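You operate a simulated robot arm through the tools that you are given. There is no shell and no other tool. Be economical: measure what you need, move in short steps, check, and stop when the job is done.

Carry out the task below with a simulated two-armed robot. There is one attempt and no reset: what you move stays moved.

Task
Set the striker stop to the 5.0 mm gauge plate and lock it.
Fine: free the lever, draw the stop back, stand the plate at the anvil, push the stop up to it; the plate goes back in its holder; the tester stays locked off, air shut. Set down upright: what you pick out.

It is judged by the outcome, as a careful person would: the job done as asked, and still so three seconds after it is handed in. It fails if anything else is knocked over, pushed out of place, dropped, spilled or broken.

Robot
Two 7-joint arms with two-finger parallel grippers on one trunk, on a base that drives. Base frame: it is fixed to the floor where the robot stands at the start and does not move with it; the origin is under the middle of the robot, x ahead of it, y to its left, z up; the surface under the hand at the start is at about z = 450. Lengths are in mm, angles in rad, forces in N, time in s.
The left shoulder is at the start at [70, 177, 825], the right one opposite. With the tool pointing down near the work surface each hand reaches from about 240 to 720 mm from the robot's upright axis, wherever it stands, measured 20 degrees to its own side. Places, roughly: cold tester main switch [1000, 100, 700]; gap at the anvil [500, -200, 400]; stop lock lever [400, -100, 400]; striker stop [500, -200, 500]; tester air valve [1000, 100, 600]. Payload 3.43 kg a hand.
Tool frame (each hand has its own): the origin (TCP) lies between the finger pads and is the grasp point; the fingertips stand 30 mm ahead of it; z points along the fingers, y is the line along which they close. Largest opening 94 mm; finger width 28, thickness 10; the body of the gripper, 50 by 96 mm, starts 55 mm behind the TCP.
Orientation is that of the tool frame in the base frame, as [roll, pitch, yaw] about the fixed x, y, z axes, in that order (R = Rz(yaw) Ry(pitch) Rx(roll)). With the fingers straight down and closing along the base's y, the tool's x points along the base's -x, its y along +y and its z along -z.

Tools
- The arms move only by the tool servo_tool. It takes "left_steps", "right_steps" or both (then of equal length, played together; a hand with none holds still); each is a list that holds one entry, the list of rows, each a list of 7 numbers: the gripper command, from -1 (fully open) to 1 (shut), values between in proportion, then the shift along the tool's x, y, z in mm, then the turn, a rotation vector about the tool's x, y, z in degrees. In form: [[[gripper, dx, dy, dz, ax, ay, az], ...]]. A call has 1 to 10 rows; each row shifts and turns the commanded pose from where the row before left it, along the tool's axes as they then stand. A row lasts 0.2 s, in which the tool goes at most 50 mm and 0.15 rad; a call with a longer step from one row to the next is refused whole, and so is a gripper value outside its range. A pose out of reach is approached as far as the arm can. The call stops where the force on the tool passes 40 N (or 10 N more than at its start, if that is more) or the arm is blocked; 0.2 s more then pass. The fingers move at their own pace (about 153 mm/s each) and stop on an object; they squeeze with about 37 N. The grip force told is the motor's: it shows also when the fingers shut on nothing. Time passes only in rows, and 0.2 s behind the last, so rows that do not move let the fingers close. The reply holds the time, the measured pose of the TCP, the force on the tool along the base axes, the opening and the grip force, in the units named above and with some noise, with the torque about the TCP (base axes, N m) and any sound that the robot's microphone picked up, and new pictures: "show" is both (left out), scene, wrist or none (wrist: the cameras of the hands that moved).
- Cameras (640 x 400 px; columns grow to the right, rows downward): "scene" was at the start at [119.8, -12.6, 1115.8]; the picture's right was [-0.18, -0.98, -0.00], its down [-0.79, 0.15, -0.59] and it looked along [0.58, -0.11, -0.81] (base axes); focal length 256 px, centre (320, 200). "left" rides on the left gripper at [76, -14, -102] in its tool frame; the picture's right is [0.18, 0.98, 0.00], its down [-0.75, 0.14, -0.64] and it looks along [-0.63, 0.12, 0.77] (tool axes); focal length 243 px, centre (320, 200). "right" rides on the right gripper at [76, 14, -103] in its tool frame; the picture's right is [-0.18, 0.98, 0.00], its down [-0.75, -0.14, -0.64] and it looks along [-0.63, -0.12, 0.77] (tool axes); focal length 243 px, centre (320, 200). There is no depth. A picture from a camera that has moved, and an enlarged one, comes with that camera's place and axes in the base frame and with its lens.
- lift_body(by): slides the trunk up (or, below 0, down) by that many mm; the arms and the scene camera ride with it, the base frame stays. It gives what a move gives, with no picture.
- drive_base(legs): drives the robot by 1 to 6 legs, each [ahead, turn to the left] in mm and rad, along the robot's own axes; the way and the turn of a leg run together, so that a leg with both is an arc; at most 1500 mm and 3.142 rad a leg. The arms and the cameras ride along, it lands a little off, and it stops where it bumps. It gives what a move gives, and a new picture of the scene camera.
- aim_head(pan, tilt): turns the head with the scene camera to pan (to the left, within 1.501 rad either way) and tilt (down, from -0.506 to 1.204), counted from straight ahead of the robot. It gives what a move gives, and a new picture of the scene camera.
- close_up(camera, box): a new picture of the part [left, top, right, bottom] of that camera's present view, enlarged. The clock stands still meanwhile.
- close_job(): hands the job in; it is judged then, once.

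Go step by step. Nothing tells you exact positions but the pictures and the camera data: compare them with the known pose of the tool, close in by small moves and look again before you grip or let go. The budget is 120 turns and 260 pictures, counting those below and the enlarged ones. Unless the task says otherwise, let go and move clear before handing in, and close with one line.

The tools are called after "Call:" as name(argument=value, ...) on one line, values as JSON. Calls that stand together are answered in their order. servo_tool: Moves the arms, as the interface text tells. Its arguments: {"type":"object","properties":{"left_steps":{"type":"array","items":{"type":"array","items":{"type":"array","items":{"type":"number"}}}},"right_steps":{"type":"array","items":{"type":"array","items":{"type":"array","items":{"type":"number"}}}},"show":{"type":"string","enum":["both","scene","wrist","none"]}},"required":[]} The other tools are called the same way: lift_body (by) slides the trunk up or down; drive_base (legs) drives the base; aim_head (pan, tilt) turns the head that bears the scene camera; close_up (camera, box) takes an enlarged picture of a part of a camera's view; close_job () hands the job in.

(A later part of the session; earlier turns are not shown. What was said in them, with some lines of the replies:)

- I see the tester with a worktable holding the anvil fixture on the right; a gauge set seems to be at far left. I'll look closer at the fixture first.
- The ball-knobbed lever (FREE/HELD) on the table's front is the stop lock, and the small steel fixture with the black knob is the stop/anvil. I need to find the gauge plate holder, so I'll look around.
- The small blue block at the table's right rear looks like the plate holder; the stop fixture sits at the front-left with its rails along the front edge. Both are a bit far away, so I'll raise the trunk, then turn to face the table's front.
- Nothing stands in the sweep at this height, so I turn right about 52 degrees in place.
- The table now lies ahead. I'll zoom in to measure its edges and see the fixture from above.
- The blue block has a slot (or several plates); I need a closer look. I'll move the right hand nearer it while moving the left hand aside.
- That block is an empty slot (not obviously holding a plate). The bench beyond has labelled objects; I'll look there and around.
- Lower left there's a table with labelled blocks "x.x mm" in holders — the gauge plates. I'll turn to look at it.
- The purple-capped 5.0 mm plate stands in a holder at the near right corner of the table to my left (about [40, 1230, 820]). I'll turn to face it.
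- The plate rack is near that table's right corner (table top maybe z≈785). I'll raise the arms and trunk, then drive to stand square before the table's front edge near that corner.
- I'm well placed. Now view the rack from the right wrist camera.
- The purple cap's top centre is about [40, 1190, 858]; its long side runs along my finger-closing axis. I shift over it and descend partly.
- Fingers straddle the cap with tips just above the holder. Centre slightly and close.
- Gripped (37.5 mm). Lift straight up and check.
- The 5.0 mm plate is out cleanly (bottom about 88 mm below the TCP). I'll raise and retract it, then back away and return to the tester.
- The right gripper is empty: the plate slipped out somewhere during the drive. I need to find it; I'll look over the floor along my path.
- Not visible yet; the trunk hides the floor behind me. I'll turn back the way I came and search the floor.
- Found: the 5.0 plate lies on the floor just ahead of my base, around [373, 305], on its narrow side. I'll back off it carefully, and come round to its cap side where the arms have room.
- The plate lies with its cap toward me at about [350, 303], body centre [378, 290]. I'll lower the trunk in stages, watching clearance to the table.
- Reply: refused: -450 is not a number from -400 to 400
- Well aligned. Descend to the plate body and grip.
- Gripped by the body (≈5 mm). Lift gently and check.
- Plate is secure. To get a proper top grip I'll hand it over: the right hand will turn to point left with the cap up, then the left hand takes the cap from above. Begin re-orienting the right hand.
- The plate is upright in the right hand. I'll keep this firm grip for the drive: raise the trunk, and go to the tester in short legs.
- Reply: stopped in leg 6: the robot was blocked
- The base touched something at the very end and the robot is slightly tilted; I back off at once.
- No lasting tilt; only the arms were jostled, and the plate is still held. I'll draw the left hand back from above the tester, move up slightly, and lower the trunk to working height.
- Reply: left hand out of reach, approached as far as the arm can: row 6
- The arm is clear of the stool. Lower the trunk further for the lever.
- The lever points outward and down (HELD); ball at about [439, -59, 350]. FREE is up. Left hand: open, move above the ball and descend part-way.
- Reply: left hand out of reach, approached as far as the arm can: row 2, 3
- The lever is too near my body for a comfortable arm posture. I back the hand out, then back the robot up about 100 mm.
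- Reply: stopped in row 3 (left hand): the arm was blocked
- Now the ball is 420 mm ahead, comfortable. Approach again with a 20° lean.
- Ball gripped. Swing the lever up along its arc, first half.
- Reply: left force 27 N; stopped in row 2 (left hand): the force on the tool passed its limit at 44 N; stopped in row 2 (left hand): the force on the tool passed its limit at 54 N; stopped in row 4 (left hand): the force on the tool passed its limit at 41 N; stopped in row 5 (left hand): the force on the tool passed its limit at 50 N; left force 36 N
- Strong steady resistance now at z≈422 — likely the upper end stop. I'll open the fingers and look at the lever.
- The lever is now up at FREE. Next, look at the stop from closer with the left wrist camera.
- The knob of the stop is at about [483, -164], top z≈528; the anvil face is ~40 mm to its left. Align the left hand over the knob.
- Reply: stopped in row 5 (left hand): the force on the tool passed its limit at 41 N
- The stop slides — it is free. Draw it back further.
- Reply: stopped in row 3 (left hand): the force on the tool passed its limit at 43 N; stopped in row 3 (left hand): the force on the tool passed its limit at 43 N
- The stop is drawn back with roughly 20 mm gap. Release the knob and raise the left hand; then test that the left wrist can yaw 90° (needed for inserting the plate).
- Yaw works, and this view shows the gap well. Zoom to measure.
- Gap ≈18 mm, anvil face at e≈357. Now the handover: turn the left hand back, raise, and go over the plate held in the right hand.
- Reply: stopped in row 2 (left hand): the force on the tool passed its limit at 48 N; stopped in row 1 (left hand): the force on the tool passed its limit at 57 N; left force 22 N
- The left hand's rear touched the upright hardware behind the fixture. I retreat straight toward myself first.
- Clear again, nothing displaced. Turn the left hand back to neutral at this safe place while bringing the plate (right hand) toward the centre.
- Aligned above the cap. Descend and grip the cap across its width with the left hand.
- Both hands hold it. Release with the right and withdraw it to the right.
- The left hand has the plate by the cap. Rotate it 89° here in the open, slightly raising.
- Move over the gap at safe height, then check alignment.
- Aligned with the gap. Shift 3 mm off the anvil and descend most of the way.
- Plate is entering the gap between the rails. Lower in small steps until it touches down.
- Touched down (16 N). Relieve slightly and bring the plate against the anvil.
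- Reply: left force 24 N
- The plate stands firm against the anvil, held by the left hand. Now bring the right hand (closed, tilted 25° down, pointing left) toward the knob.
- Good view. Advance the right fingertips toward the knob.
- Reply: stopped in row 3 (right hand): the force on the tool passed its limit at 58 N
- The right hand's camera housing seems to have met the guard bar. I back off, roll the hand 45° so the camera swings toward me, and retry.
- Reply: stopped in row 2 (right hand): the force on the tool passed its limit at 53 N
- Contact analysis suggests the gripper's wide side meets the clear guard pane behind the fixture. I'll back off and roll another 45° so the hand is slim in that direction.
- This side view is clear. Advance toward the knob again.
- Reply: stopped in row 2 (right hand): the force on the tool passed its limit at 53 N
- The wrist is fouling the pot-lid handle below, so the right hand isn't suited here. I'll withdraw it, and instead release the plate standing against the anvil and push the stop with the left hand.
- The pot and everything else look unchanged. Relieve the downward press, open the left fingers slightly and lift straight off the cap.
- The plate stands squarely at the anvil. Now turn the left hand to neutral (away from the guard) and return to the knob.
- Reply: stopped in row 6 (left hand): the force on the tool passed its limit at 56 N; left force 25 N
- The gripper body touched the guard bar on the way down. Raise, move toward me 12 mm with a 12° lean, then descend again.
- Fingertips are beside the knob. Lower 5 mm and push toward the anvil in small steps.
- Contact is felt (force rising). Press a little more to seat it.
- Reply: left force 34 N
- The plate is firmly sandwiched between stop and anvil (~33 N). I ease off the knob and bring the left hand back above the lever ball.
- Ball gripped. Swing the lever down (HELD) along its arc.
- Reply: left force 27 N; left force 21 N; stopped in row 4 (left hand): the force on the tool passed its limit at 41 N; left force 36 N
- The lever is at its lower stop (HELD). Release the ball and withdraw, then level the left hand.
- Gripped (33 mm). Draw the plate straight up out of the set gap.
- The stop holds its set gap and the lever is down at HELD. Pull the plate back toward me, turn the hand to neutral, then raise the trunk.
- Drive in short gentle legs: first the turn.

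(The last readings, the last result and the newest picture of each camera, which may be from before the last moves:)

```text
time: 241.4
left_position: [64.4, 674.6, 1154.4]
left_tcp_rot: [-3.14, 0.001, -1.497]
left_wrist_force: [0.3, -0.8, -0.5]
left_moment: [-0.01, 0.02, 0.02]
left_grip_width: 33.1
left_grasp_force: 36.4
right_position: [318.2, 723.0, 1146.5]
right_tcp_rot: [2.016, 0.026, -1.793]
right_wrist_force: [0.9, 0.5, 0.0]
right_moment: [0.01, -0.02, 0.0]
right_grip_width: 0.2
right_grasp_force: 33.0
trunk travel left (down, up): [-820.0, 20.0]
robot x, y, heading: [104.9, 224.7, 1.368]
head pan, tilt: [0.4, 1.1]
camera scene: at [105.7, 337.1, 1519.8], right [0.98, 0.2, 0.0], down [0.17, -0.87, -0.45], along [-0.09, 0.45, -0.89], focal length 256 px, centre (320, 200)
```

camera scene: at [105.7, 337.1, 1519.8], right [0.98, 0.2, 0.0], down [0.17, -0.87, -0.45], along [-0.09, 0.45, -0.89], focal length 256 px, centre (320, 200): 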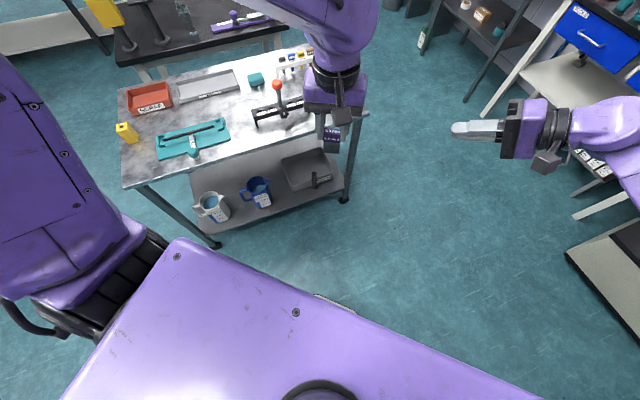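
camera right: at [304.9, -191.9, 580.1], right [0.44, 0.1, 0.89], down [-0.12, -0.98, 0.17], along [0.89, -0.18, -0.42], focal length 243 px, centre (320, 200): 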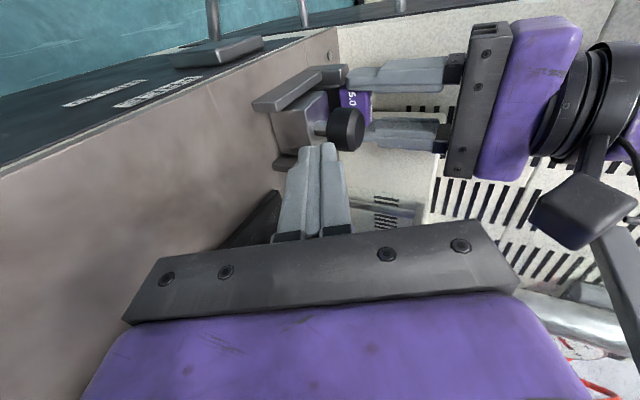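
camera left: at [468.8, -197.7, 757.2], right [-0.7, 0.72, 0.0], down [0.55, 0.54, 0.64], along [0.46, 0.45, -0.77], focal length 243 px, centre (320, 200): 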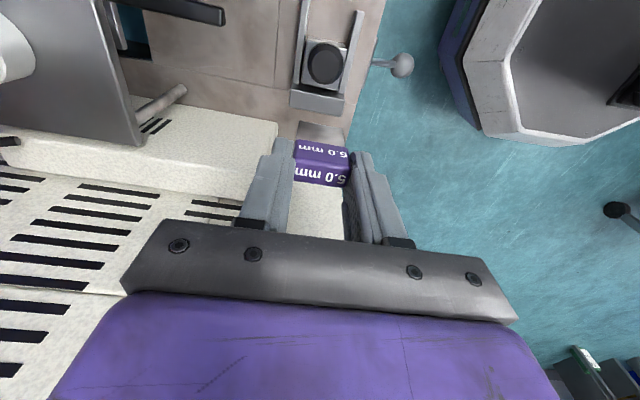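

Call:
drive_base(legs=[[75, 0], [75, 0], [75, 0], [75, 0], [75, 0], [0, 0.43]])

```text
time: 246.2
left_position: [-43.5, 979.8, 1153.9]
left_tcp_rot: [-3.138, 0.002, -1.07]
left_wrist_force: [0.6, -0.2, 0.1]
left_moment: [-0.02, 0.03, -0.02]
left_grip_width: 33.2
left_grasp_force: 36.4
right_position: [167.8, 1129.2, 1146.5]
right_tcp_rot: [2.019, 0.028, -1.37]
right_wrist_force: [-0.4, 0.2, 1.1]
right_moment: [0.03, -0.04, -0.06]
right_grip_width: 0.0
right_grasp_force: 33.0
trunk travel left (down, up): [-820.0, 20.0]
robot x, y, heading: [185.6, 590.9, 1.796]
head pan, tilt: [0.4, 1.1]
camera scene: at [134.0, 691.2, 1520.0], right [0.81, 0.59, 0.0], down [0.52, -0.72, -0.45], along [-0.27, 0.37, -0.89], focal length 256 px, centre (320, 200)
```

scene: 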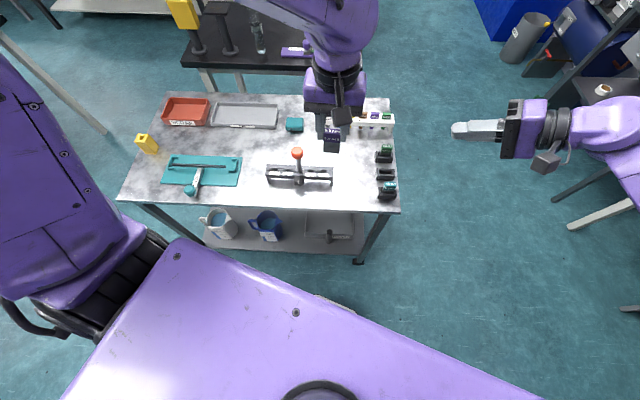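

The plate is still held and the hand is already aligned with the rack; the empty holder is between 6.4 and 8.0. Move over it at height and descend partway.

Call:
servo_tool(left_steps=[[[1, -29.1, -35.1, 0, 0, 0, 0], [1, -29.1, -35.1, 0, 0, 0, 0], [1, -29.1, -35.1, 0, 0, 0, 0], [1, -29.1, -35.1, 0, 0, 0, 0], [1, -29.1, -35.1, 0, 0, 0, 0], [1, 0, 0, 45, 0, 0, 0], [1, 0, 0, 45, 0, 0, 0], [1, 0, 0, 45, 0, 0, 0], [1, 0, 0, 45, 0, 0, 0], [1, 0, 0, 0, 0, 0, 0]]], right_steps=[[[1, 0, 0, -30, 0, 0, 0], [1, 0, 0, -30, 0, 0, 0], [1, 0, 0, -30, 0, 0, 0], [1, 0, 0, -20, 0, 0, 0], [1, 0, 0, 0, 0, 0, 0], [1, 0, 0, 0, 0, 0, 0], [1, 0, 0, 0, 0, 0, 0], [1, 0, 0, 0, 0, 0, 0], [1, 0, 0, 0, 0, 0, 0], [1, 0, 0, 0, 0, 0, 0]]], show="none")

Call:
close_up(camera="left", box=[220, 0, 420, 210])

```text
time: 248.4
left_position: [42.5, 1192.6, 974.9]
left_tcp_rot: [-3.14, 0.003, -1.072]
left_wrist_force: [-0.5, -0.3, -0.6]
left_moment: [0.01, 0.0, -0.03]
left_grip_width: 33.2
left_grasp_force: 36.6
right_position: [241.1, 1135.8, 1184.8]
right_tcp_rot: [2.016, 0.025, -1.369]
right_wrist_force: [-0.1, -0.1, -0.7]
right_moment: [0.02, -0.03, 0.0]
right_grip_width: 0.2
right_grasp_force: 32.7
right hand out of reach, approached as far as the arm can: row 3, 4
trunk travel left (down, up): [-820.0, 20.0]
robot x, y, heading: [184.0, 595.6, 1.792]
head pan, tilt: [0.4, 1.1]
```

```text
1.90 times, centred on (320, 105) of left
camera zoom: at [92.4, 1133.2, 1076.1], right [-0.77, -0.63, 0.0], down [-0.49, 0.59, 0.64], along [-0.41, 0.5, -0.77], focal length 462 px, centre (320, 381)
```

zoom: 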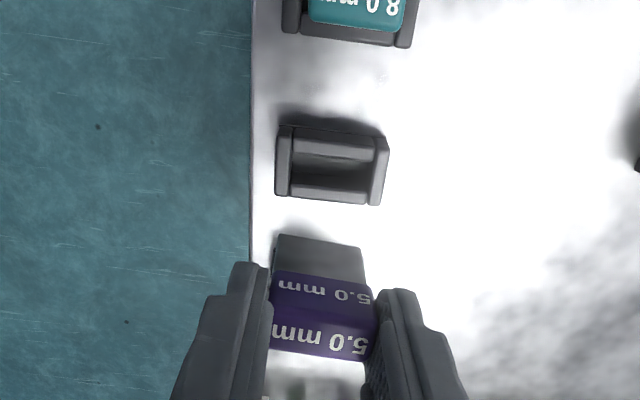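

Call:
servo_tool(left_steps=[[[1, 7, 4, 20, 0, 0, 0], [1, 0, 0, 25, 0, 0, 0], [1, 0, 0, 15, 0, 0, 0], [1, 0, 0, 0, 0, 0, 0]]], show="none")

Call:
close_up(camera="left", box=[250, 60, 390, 190])

```text
time: 249.4
left_position: [42.8, 1186.6, 915.7]
left_tcp_rot: [-3.138, 0.001, -1.068]
left_wrist_force: [-0.2, 0.2, -0.7]
left_moment: [-0.02, -0.04, -0.02]
left_grip_width: 32.9
left_grasp_force: 37.1
right_position: [241.0, 1135.6, 1185.8]
right_tcp_rot: [2.015, 0.024, -1.371]
right_wrist_force: [0.3, -0.1, -0.3]
right_moment: [-0.02, 0.02, 0.01]
right_grip_width: 0.0
right_grasp_force: 33.3
trunk travel left (down, up): [-820.0, 20.0]
robot x, y, heading: [185.7, 595.0, 1.796]
head pan, tilt: [0.4, 1.1]
```

```text
3.08 times, centred on (320, 125) of left
camera zoom: at [91.6, 1125.7, 1016.6], right [-0.77, -0.63, 0.0], down [-0.49, 0.59, 0.64], along [-0.41, 0.5, -0.77], focal length 746 px, centre (320, 431)
```

zoom: 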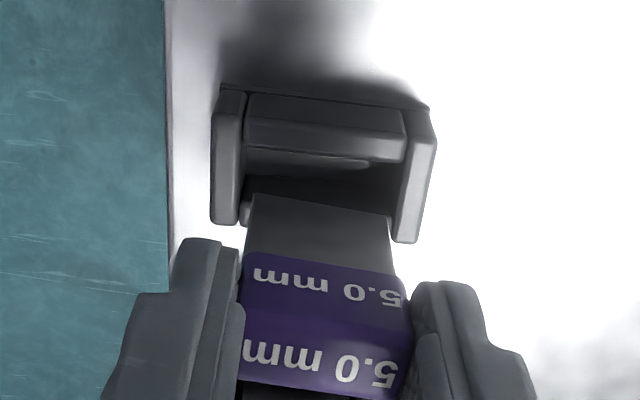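

Alignment with the slot looks good (within ~2 mm). Lower slowly into the holder.

Call:
servo_tool(left_steps=[[[1, 0, 1, 8, 0, 0, 0], [1, 0, 0, 8, 0, 0, 0], [1, 0, 0, 6, 0, 0, 0], [1, 0, 0, 4, 0, 0, 0], [1, 0, 0, 4, 0, 0, 0], [1, 0, 0, 0, 0, 0, 0]]], show="none")

Call:
close_up(camera="left", box=[250, 60, 390, 190])

```text
time: 250.8
left_position: [40.3, 1185.3, 884.6]
left_tcp_rot: [-3.141, 0.001, -1.069]
left_wrist_force: [-0.1, 0.0, -0.3]
left_moment: [0.0, -0.04, 0.04]
left_grip_width: 32.9
left_grasp_force: 37.2
right_position: [241.9, 1136.2, 1185.1]
right_tcp_rot: [2.016, 0.025, -1.372]
right_wrist_force: [0.4, -0.1, 0.2]
right_moment: [-0.01, 0.01, 0.06]
right_grip_width: 0.0
right_grasp_force: 33.6
trunk travel left (down, up): [-820.0, 20.0]
robot x, y, heading: [185.9, 595.5, 1.794]
head pan, tilt: [0.4, 1.1]
```

```text
3.08 times, centred on (320, 125) of left
camera zoom: at [90.5, 1125.5, 986.7], right [-0.77, -0.63, 0.0], down [-0.49, 0.59, 0.64], along [-0.41, 0.5, -0.77], focal length 746 px, centre (320, 431)
```

zoom: 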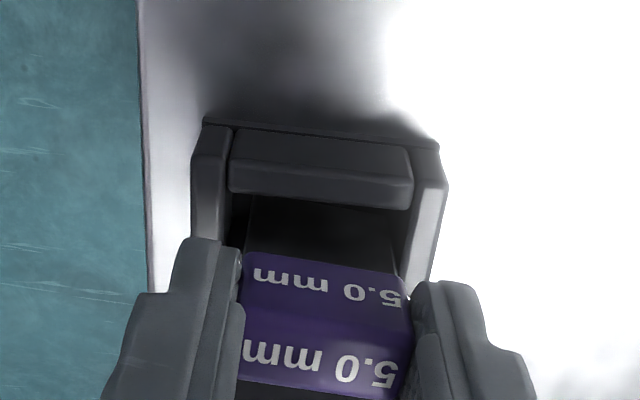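

The plate has entered the slot cleanly. Continue down until it seats.

Call:
servo_tool(left_steps=[[[1, 0, 0, 4, 0, 0, 0], [1, 0, 0, 3, 0, 0, 0], [1, 0, 0, 3, 0, 0, 0], [1, 0, 0, 0, 0, 0, 0]]], show="none")

Call:
servo_tool(left_steps=[[[1, 0, 0, 2, 0, 0, 0], [1, 0, 0, 2, 0, 0, 0], [1, 0, 0, 0, 0, 0, 0]]], show="none")

```text
time: 251.8
left_position: [39.4, 1185.4, 880.1]
left_tcp_rot: [-3.135, 0.01, -1.069]
left_wrist_force: [-1.4, 5.4, 31.1]
left_moment: [0.37, 0.33, 0.0]
left_grip_width: 33.2
left_grasp_force: 37.0
right_position: [242.3, 1132.5, 1188.3]
right_tcp_rot: [2.015, 0.029, -1.371]
right_wrist_force: [-0.5, -0.1, -0.5]
right_moment: [0.03, 0.01, 0.02]
right_grip_width: 0.0
right_grasp_force: 33.2
trunk travel left (down, up): [-820.0, 20.0]
robot x, y, heading: [186.8, 590.4, 1.793]
head pan, tilt: [0.4, 1.1]
```

```text
time: 252.6
left_position: [42.2, 1183.8, 876.4]
left_tcp_rot: [-3.137, 0.008, -1.071]
left_wrist_force: [2.0, 3.0, 36.9]
left_moment: [0.14, 0.18, -0.02]
left_grip_width: 32.9
left_grasp_force: 37.7
right_position: [242.3, 1130.3, 1188.4]
right_tcp_rot: [2.017, 0.027, -1.371]
right_wrist_force: [0.3, 0.1, 0.8]
right_moment: [-0.02, -0.03, 0.01]
right_grip_width: 0.0
right_grasp_force: 33.8
trunk travel left (down, up): [-820.0, 20.0]
robot x, y, heading: [185.1, 588.3, 1.795]
head pan, tilt: [0.4, 1.1]
```

Firm contact at a height matching the original seat. Check, after relieving the pressure.

Call:
servo_tool(left_steps=[[[1, 0, 0, -2, 0, 0, 0], [1, 0, 0, 0, 0, 0, 0]]], show="none")

Call:
close_up(camera="left", box=[240, 40, 400, 200])

```text
time: 253.2
left_position: [41.2, 1184.0, 875.4]
left_tcp_rot: [-3.138, 0.005, -1.069]
left_wrist_force: [2.6, 4.1, 28.7]
left_moment: [0.22, 0.05, 0.01]
left_grip_width: 33.1
left_grasp_force: 37.2
right_position: [242.4, 1132.5, 1187.1]
right_tcp_rot: [2.016, 0.03, -1.371]
right_wrist_force: [0.4, -0.4, -0.5]
right_moment: [0.03, 0.01, -0.03]
right_grip_width: 0.0
right_grasp_force: 33.1
trunk travel left (down, up): [-820.0, 20.0]
robot x, y, heading: [183.6, 594.1, 1.795]
head pan, tilt: [0.4, 1.1]
```

```text
2.50 times, centred on (320, 120) of left
camera zoom: at [91.6, 1123.1, 977.1], right [-0.77, -0.63, -0.01], down [-0.49, 0.59, 0.65], along [-0.41, 0.5, -0.76], focal length 606 px, centre (320, 400)
```

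zoom: 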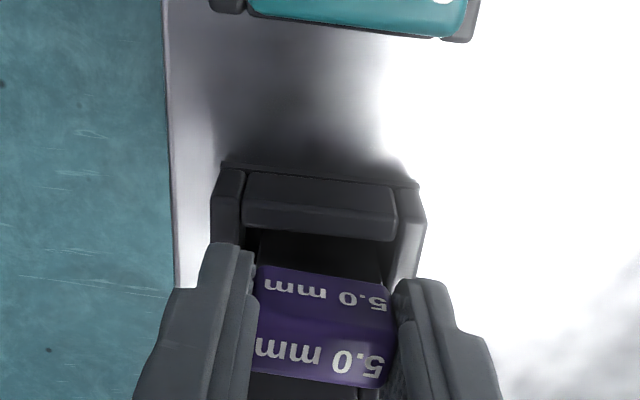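

It is seated in its slot. Relieve the remaining pressure, open slightly, and lift straight up.

Call:
servo_tool(left_steps=[[[1, 0, 0, -1.5, 0, 0, 0], [0.2, 0, 0, 0, 0, 0, 0], [0.1, 0, 0, 0, 0, 0, 0], [0.1, 0, 0, 0, 0, 0, 0], [0.1, 0, 0, -10, 0, 0, 0], [0.1, 0, 0, -25, 0, 0, 0], [0.1, 0, 0, -40, 0, 0, 0], [0.1, 0, 0, -45, 0, 0, 0], [0.1, 0, 0, -45, 0, 0, 0], [0.1, 0, 0, 0, 0, 0, 0]]], show="none")

Call:
close_up(camera="left", box=[220, 20, 420, 200])

```text
time: 255.4
left_position: [40.8, 1185.5, 1037.4]
left_tcp_rot: [-3.139, -0.001, -1.071]
left_wrist_force: [-0.4, 0.8, -0.1]
left_moment: [0.01, 0.01, -0.02]
left_grip_width: 42.3
left_grasp_force: 0.1
right_position: [241.0, 1136.7, 1184.4]
right_tcp_rot: [2.017, 0.025, -1.372]
right_wrist_force: [-0.5, 0.6, -0.4]
right_moment: [0.01, -0.02, 0.01]
right_grip_width: 0.2
right_grasp_force: 32.6
trunk travel left (down, up): [-820.0, 20.0]
robot x, y, heading: [182.6, 593.1, 1.792]
head pan, tilt: [0.4, 1.1]
```

```text
2.22 times, centred on (320, 110) of left
camera zoom: at [90.0, 1126.2, 1139.9], right [-0.77, -0.63, 0.0], down [-0.49, 0.59, 0.64], along [-0.41, 0.5, -0.77], focal length 539 px, centre (320, 400)
5 turns are left
```

zoom: 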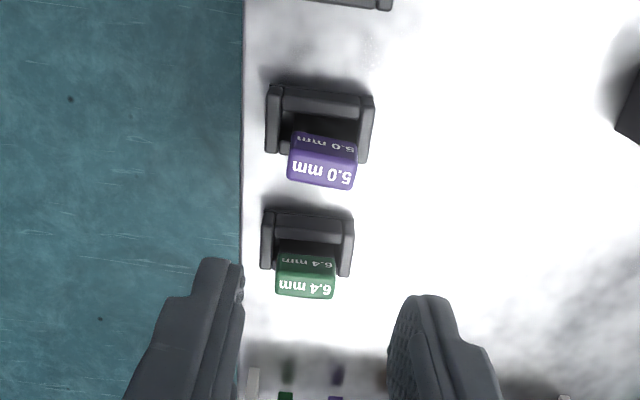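

The 5.0 mm plate stands upright in its own holder like its neighbours. The stop is set with the lever at HELD, the tester controls were not operated, and both hands are empty and clear, so I hand in.

Call:
close_job()

```text
The job is handed in.
```

The striker stop was pushed up firmly against the 5.0 mm plate and locked at HELD, and the plate is back upright in its holder, but I dropped the plate once. It slipped from the gripper onto the floor on the first drive to the tester; I recovered it before setting the stop and saw no damage in the pictures. My hands also bumped the guard bar and the pot-lid area, and nothing looked moved in the pictures afterwards. I did not operate the tester's switch or air valve.
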